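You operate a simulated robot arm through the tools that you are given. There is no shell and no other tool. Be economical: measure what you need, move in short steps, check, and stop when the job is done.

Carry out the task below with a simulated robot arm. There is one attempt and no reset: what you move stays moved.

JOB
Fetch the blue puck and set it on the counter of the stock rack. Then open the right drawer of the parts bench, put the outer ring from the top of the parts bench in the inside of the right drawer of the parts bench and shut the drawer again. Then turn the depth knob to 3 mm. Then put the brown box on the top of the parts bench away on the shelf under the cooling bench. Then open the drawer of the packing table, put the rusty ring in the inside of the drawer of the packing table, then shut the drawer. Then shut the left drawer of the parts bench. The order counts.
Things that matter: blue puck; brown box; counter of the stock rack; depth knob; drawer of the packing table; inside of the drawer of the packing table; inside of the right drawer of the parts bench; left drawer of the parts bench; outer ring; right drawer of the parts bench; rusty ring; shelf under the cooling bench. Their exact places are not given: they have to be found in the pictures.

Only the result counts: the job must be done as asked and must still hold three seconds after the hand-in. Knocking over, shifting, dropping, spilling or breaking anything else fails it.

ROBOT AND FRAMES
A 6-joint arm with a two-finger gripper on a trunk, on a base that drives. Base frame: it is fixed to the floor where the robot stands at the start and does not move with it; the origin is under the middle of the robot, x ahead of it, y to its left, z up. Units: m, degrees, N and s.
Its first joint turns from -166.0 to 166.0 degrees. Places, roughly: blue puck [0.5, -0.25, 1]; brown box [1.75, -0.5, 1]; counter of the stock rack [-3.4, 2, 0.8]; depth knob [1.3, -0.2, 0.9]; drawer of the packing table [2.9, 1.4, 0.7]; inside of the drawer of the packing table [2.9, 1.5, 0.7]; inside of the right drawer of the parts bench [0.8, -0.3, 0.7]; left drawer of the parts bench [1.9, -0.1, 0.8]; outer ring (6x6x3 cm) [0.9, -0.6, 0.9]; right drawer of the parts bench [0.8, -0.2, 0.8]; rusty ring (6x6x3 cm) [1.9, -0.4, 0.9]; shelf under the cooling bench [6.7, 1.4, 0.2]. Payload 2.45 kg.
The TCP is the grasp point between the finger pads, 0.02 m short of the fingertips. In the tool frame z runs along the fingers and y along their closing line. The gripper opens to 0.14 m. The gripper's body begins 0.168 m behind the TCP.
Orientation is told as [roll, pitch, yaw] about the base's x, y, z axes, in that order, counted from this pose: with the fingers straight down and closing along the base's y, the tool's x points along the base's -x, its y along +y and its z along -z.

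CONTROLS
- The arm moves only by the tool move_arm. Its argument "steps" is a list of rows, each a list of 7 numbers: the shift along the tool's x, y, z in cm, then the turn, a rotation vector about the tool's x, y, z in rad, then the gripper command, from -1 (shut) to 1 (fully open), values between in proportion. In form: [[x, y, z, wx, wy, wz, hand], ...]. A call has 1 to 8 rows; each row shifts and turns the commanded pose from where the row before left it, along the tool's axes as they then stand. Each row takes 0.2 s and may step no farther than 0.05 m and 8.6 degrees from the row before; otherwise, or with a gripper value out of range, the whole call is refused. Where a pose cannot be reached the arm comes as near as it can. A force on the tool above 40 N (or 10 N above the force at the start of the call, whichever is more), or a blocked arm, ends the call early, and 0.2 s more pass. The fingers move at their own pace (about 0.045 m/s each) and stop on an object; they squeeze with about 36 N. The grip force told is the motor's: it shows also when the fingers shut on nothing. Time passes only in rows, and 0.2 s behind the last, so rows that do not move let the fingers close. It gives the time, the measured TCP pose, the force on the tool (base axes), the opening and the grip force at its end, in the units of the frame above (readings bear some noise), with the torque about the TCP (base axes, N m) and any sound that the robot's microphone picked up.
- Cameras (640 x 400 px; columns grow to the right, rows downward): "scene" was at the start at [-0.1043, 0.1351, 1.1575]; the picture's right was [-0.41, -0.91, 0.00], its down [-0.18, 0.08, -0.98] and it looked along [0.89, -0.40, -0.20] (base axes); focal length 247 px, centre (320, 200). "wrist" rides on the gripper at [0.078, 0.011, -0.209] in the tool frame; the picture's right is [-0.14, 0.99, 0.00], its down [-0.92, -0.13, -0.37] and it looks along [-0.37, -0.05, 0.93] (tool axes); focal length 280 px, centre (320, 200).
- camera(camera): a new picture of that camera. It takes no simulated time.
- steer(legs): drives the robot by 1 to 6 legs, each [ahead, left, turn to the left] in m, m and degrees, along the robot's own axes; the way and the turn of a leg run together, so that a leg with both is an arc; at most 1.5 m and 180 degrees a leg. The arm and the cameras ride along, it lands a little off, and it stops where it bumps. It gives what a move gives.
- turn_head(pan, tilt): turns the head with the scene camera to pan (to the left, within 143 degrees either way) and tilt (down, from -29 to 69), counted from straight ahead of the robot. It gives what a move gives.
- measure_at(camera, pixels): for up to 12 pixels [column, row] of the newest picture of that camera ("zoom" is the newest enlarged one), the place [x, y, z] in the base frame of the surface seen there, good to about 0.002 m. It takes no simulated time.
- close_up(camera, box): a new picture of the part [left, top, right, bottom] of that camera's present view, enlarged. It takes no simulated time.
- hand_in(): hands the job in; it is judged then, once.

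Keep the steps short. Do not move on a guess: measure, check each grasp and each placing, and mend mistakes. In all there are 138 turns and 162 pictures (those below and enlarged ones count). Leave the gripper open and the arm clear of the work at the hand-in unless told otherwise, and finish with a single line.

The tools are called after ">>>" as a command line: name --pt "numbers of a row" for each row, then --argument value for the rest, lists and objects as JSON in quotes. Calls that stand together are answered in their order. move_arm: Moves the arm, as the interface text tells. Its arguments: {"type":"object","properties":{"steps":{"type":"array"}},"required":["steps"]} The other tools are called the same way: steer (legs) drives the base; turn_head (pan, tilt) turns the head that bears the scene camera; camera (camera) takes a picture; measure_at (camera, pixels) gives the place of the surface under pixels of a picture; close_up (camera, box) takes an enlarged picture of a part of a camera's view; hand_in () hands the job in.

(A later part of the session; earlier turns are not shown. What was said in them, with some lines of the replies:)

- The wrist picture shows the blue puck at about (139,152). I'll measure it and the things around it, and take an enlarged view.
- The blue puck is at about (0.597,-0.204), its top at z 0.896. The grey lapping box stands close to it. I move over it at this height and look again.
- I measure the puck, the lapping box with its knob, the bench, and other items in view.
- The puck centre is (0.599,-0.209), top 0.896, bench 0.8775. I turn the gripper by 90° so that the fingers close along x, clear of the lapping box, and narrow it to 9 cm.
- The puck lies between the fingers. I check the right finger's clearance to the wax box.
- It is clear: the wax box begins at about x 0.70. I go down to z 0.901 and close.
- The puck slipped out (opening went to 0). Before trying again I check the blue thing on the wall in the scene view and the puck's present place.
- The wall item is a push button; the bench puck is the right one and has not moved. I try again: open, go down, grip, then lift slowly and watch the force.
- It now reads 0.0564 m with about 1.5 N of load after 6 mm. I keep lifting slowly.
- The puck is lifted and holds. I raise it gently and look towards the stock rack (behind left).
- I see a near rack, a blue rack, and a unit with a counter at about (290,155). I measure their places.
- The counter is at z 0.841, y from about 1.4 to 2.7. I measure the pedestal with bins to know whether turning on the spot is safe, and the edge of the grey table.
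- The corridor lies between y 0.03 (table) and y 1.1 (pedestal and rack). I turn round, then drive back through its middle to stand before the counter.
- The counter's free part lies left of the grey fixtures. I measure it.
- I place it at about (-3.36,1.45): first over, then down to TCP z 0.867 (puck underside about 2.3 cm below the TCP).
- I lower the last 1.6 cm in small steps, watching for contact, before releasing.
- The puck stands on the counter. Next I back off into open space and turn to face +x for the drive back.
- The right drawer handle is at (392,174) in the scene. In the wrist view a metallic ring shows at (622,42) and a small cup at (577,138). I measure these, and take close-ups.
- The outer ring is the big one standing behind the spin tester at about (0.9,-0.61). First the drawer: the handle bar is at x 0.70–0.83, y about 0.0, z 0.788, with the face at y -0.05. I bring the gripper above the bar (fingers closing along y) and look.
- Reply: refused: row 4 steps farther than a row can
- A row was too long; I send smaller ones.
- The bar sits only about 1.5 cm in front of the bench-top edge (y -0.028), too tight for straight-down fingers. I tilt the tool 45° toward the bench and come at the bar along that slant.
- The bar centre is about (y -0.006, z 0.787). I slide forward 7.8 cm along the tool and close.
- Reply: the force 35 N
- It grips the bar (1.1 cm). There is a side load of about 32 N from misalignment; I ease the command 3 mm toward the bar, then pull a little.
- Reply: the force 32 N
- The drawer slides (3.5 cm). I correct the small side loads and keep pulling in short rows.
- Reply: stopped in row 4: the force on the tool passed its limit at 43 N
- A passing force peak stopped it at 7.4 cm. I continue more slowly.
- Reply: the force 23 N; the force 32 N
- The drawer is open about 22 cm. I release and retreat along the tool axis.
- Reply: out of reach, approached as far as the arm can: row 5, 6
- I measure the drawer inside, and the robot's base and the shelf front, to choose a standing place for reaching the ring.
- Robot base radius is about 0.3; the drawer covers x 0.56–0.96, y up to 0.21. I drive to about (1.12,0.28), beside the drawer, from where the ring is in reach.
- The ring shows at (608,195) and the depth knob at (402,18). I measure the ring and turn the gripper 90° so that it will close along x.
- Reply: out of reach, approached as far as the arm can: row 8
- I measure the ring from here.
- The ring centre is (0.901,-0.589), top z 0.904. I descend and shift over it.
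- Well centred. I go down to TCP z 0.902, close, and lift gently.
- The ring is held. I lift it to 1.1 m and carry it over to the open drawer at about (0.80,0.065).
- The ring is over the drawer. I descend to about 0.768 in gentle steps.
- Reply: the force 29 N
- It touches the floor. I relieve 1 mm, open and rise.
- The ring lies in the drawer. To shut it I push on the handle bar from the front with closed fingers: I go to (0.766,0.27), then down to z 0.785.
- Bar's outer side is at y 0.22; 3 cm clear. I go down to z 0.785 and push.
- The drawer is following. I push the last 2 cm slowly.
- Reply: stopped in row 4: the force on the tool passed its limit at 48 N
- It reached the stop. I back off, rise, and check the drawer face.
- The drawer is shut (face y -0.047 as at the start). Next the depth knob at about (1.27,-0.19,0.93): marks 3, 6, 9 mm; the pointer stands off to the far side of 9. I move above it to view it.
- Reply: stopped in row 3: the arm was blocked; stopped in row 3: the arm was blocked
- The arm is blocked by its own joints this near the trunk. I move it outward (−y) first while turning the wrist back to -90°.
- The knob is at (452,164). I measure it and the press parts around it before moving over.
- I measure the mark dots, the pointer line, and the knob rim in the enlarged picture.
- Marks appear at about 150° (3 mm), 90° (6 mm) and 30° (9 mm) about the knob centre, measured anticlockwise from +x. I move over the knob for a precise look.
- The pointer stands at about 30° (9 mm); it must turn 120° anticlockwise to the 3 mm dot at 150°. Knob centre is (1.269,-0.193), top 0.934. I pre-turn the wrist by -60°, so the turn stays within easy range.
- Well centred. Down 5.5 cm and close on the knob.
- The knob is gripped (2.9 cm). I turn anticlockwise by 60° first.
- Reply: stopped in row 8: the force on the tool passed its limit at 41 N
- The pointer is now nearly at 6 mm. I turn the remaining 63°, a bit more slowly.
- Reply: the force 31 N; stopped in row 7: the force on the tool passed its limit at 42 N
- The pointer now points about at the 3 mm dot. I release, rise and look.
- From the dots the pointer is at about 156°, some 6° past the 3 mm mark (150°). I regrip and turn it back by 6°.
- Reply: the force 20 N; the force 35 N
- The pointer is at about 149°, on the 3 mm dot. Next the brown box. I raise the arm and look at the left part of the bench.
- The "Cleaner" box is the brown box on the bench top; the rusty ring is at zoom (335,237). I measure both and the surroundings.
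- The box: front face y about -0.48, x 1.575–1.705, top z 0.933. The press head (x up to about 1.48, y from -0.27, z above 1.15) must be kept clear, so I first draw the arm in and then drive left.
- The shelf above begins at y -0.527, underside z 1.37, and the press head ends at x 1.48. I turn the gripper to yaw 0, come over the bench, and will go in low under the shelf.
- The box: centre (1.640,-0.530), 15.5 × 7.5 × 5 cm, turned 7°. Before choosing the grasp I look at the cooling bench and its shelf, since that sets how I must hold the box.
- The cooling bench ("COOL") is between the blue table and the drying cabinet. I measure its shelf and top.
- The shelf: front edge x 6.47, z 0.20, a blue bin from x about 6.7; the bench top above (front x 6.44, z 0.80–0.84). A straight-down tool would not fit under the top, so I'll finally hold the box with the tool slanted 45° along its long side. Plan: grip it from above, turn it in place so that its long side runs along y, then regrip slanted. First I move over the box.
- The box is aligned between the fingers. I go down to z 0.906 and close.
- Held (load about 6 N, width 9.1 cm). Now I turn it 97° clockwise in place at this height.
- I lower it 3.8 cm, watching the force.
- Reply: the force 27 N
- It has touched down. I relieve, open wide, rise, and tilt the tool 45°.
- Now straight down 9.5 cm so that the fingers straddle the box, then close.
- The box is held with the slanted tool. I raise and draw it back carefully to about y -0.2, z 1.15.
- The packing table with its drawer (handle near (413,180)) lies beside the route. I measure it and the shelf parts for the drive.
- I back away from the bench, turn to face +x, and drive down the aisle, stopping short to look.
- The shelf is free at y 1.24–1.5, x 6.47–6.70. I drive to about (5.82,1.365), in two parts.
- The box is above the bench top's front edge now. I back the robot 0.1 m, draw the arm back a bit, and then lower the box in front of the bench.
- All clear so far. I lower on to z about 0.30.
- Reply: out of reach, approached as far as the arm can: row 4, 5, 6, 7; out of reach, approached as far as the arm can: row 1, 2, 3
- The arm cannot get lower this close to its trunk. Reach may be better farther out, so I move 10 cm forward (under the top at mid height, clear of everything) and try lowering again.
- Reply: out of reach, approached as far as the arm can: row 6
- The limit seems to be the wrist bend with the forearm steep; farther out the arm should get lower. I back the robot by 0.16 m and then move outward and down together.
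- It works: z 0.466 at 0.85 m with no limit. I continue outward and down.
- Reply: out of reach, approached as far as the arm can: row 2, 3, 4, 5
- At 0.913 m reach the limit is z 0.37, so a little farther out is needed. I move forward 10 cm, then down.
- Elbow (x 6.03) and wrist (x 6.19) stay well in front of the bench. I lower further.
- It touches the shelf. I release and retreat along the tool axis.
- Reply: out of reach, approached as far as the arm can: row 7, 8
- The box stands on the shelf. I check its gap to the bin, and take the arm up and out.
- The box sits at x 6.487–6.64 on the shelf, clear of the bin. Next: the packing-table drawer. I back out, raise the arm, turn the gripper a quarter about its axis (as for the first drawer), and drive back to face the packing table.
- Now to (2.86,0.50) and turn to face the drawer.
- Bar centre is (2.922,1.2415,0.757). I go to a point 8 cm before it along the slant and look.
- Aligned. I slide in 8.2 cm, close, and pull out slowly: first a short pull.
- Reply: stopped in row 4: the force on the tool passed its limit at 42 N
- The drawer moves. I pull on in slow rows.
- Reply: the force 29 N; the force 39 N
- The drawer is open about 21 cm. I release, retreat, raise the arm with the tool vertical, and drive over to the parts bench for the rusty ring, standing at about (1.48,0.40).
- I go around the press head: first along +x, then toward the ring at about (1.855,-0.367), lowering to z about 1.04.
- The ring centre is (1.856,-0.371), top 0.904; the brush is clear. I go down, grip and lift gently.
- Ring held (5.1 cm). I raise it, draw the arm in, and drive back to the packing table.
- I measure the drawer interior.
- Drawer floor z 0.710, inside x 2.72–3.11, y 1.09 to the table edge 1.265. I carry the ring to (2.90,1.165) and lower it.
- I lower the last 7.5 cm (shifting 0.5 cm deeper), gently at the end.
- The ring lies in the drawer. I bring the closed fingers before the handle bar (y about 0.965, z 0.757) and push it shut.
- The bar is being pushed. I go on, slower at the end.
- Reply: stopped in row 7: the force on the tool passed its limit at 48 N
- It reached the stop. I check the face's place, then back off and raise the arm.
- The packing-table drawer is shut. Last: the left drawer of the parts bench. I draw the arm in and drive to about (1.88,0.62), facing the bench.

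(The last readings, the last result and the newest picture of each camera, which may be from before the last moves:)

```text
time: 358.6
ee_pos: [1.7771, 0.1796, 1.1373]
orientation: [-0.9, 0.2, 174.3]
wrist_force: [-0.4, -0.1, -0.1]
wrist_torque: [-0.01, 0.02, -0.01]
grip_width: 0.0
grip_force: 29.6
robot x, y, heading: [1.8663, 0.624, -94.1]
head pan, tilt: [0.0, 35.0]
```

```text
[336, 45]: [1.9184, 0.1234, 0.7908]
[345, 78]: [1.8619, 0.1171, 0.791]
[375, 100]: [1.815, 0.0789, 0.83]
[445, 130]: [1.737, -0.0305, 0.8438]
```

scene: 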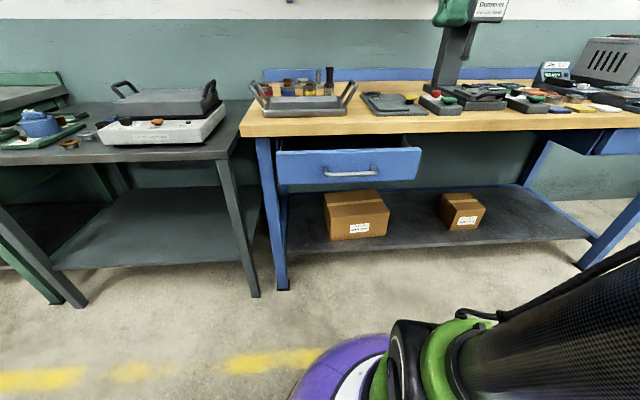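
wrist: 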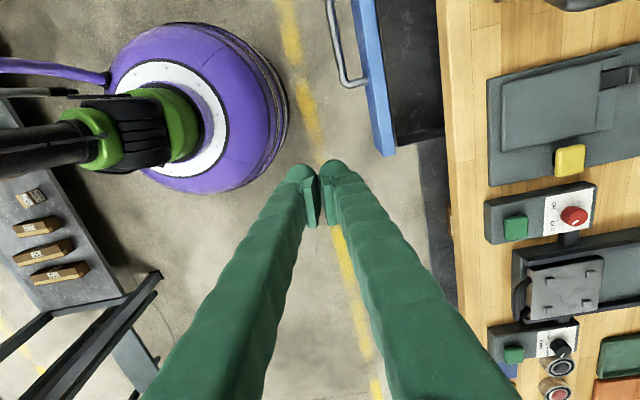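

Bar: centre x 1.922, outer y 0.126, z 0.789. I place the closed fingers before it at (1.922,0.195), z 0.789, and then push.

>>> move_arm --pt "0 0 0 0 0 -0.0995 -1" --pt "4.8 -0.5 0 0 0 0 -1" --pt "4.8 -0.5 0 0 0 0 -1" --pt "4.8 -0.5 0 0 0 0 -1" --pt "0 0 4.8 0 0 0 -1" --pt "0 0 4.8 0 0 0 -1" --pt "0 0 4.8 0 0 0 -1"

>>> move_arm --pt "0 0 4.8 0 0 0 -1" --pt "0 0 4.8 0 0 0 -1" --pt "0 0 4.8 0 0 0 -1" --pt "0 0 4.8 0 0 0 -1" --pt "0 0 1 0 0 0 -1" --pt "0 0 0 0 0 0 -1"

>>> camera --camera "wrist"

```text
time: 360.1
ee_pos: [1.9194, 0.1985, 0.9949]
orientation: [-0.8, 0.2, -180.0]
wrist_force: [0.2, -0.3, 0.4]
wrist_torque: [-0.01, -0.01, 0.01]
grip_width: 0.0
grip_force: 29.6
robot x, y, heading: [1.8688, 0.6226, -94.2]
head pan, tilt: [0.0, 35.0]
```

```text
time: 361.6
ee_pos: [1.9213, 0.2017, 0.7937]
orientation: [-0.9, 0.2, -179.9]
wrist_force: [0.4, -1.2, -0.4]
wrist_torque: [0.0, 0.04, 0.0]
grip_width: 0.0002
grip_force: 29.3
robot x, y, heading: [1.8661, 0.6247, -94.3]
head pan, tilt: [0.0, 35.0]
```

```text
53 pictures are left
```

wrist: 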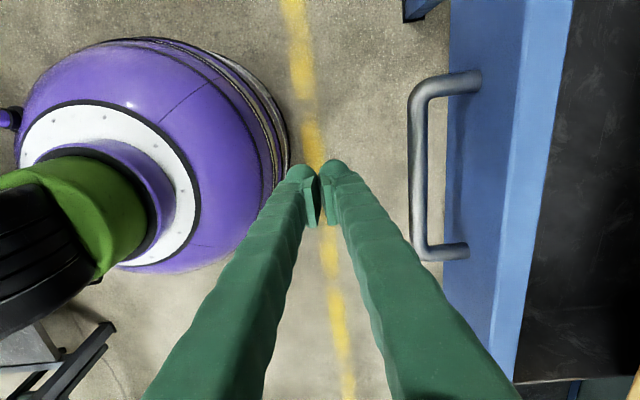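

Well placed. I push, slowly towards the end.

>>> move_arm --pt "0 1.6 0.3 0 0 0 -1" --pt "0 1.6 0 0 0 0 -1" --pt "0 1.6 0 0 0 0 -1" --pt "0 1.6 0 0 0 0 -1" --pt "0 1.6 0 0 0 0 -1" --pt "0 1.6 0 0 0 0 -1" --pt "0 1.6 0 0 0 0 -1" --pt "0 1.4 0 0 0 0 -1"

>>> move_arm --pt "0 0.8 0 0 0 0 -1" --pt "0 0.8 0 0 0 0 -1" --pt "0 0.8 0 0 0 0 -1" --pt "0 0.7 0 0 0 0 -1" --pt "0 0.5 0 0 0 0 -1" --pt "0 0.4 0 0 0 0 -1" --pt "0 0.4 0 0 0 0 -1" --pt "0 0.4 0 0 0 0 -1"

>>> move_arm --pt "0 0.4 0 0 0 0 -1" --pt "0 0.4 0 0 0 0 -1" --pt "0 0.3 0 0 0 0 -1" --pt "0 0.3 0 0 0 0 -1"

>>> camera --camera "wrist"

```text
time: 363.4
ee_pos: [1.9231, 0.0757, 0.7877]
orientation: [-0.9, 0.1, -180.0]
wrist_force: [-0.3, 0.3, 0.4]
wrist_torque: [-0.01, -0.03, -0.01]
grip_width: 0.0
grip_force: 29.4
robot x, y, heading: [1.8664, 0.6279, -94.1]
head pan, tilt: [0.0, 35.0]
```

```text
time: 365.1
ee_pos: [1.9238, 0.0269, 0.7874]
orientation: [-0.9, 0.2, -180.0]
wrist_force: [0.7, 0.7, -0.9]
wrist_torque: [-0.01, -0.04, -0.01]
grip_width: 0.0
grip_force: 29.5
robot x, y, heading: [1.8694, 0.6246, -94.3]
head pan, tilt: [0.0, 35.0]
```

```text
time: 365.7
ee_pos: [1.9237, 0.025, 0.7863]
orientation: [-1.1, 0.2, -180.1]
wrist_force: [0.1, 13.3, 6.5]
wrist_torque: [-0.17, 0.12, -0.2]
grip_width: 0.0
grip_force: 29.4
robot x, y, heading: [1.8687, 0.6228, -94.3]
head pan, tilt: [0.0, 35.0]
stopped in row 2: the force on the tool passed its limit at 48 N (the readings are from after the stop); the commanded pose is now the measured one
```

```text
52 pictures are left
```

wrist: 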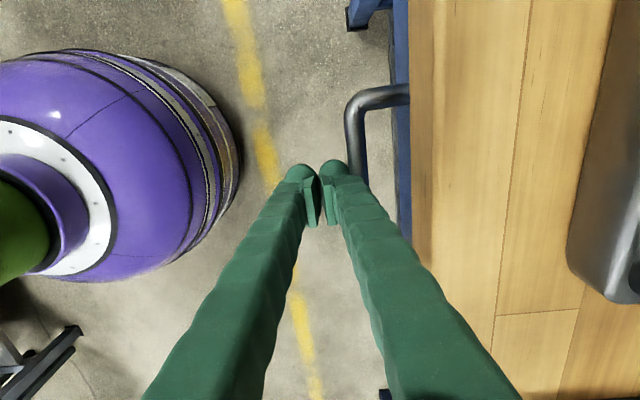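

The drawer reached its stop. I back off, raise the arm, open the gripper, and check both drawers of the bench and the knob.

>>> move_arm --pt "0 -3 0 0 0 0 -1" --pt "0 -4.5 0 0 0 0 -1" --pt "0 0 -4.8 0 0 0 -1" --pt "0 0 -4.8 0 0 0 -1" --pt "0 0 -4.8 0 0 0 -1" --pt "0 0 -4.8 0 0 0 -1" --pt "0 0 -4.8 0 0 0 -1" --pt "0 0 -4.8 0 0 0 -1"

>>> move_arm --pt "0 -3 -4 0 0 0 0.5" --pt "0 -3 -3 0 0 0 1" --pt "0 -3 0 0 0 0 1" --pt "0 0 0 0 0 0 1" --pt "0 0 0 0 0 0 1" --pt "0 0 0 0 0 0 1"

>>> camera --camera "scene"

>>> measure_at --camera "scene" --pixels '[[350, 165], [300, 165], [395, 165], [352, 172], [605, 148]]'

>>> close_up --camera "scene" --box '[240, 70, 640, 250]'

```text
time: 367.5
ee_pos: [1.9204, 0.0968, 1.0737]
orientation: [-1.2, 0.1, -180.0]
wrist_force: [0.8, 0.1, -0.4]
wrist_torque: [0.02, 0.03, 0.0]
grip_width: 0.0
grip_force: 29.7
robot x, y, heading: [1.8665, 0.6264, -94.1]
head pan, tilt: [0.0, 35.0]
```

```text
time: 368.9
ee_pos: [1.9217, 0.1825, 1.1477]
orientation: [-1.2, 0.3, -180.1]
wrist_force: [0.1, -0.2, 0.2]
wrist_torque: [0.06, 0.01, 0.0]
grip_width: 0.1224
grip_force: 0.1
robot x, y, heading: [1.8661, 0.6252, -94.4]
head pan, tilt: [0.0, 35.0]
```

```text
51 pictures are left
```

scene: 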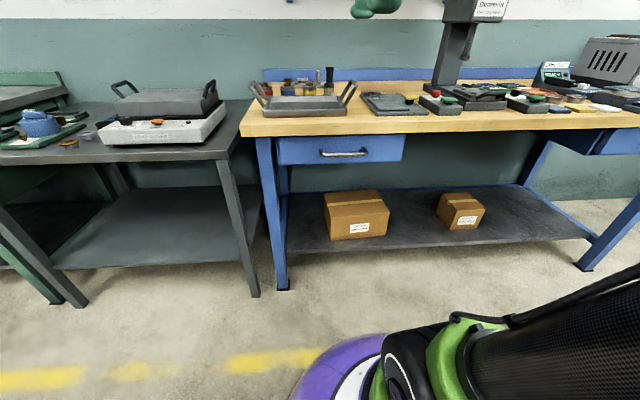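

```text
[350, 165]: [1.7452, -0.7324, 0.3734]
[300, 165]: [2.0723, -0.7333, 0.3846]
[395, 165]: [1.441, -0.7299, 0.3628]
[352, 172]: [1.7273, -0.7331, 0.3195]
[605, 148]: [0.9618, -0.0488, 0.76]
```

```text
1.60 times, centred on (440, 160) of scene
```

zoom: 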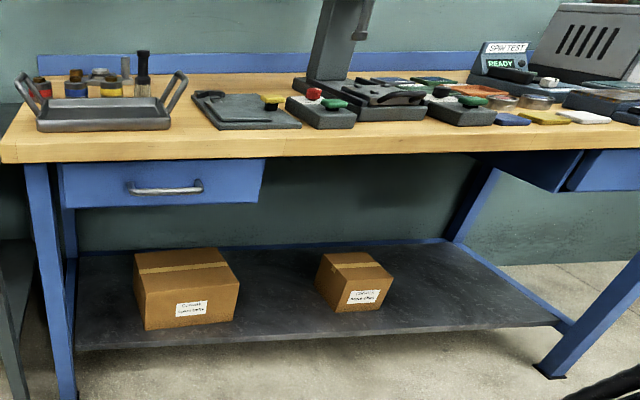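

>>> measure_at --camera "scene" --pixels '[[300, 150], [390, 148], [345, 153], [620, 145], [600, 140]]'

```text
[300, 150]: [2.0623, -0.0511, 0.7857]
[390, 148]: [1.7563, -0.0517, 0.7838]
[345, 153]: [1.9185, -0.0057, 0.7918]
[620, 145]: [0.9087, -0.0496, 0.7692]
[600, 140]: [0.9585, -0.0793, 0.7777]
```

Both bench drawers are shut (faces at y -0.051 and -0.050), the gripper is open and the arm is clear. I hand in.

>>> hand_in

```text
The job is handed in.
```

All six steps were done in the order asked and the job is handed in; the result has not been reported back.
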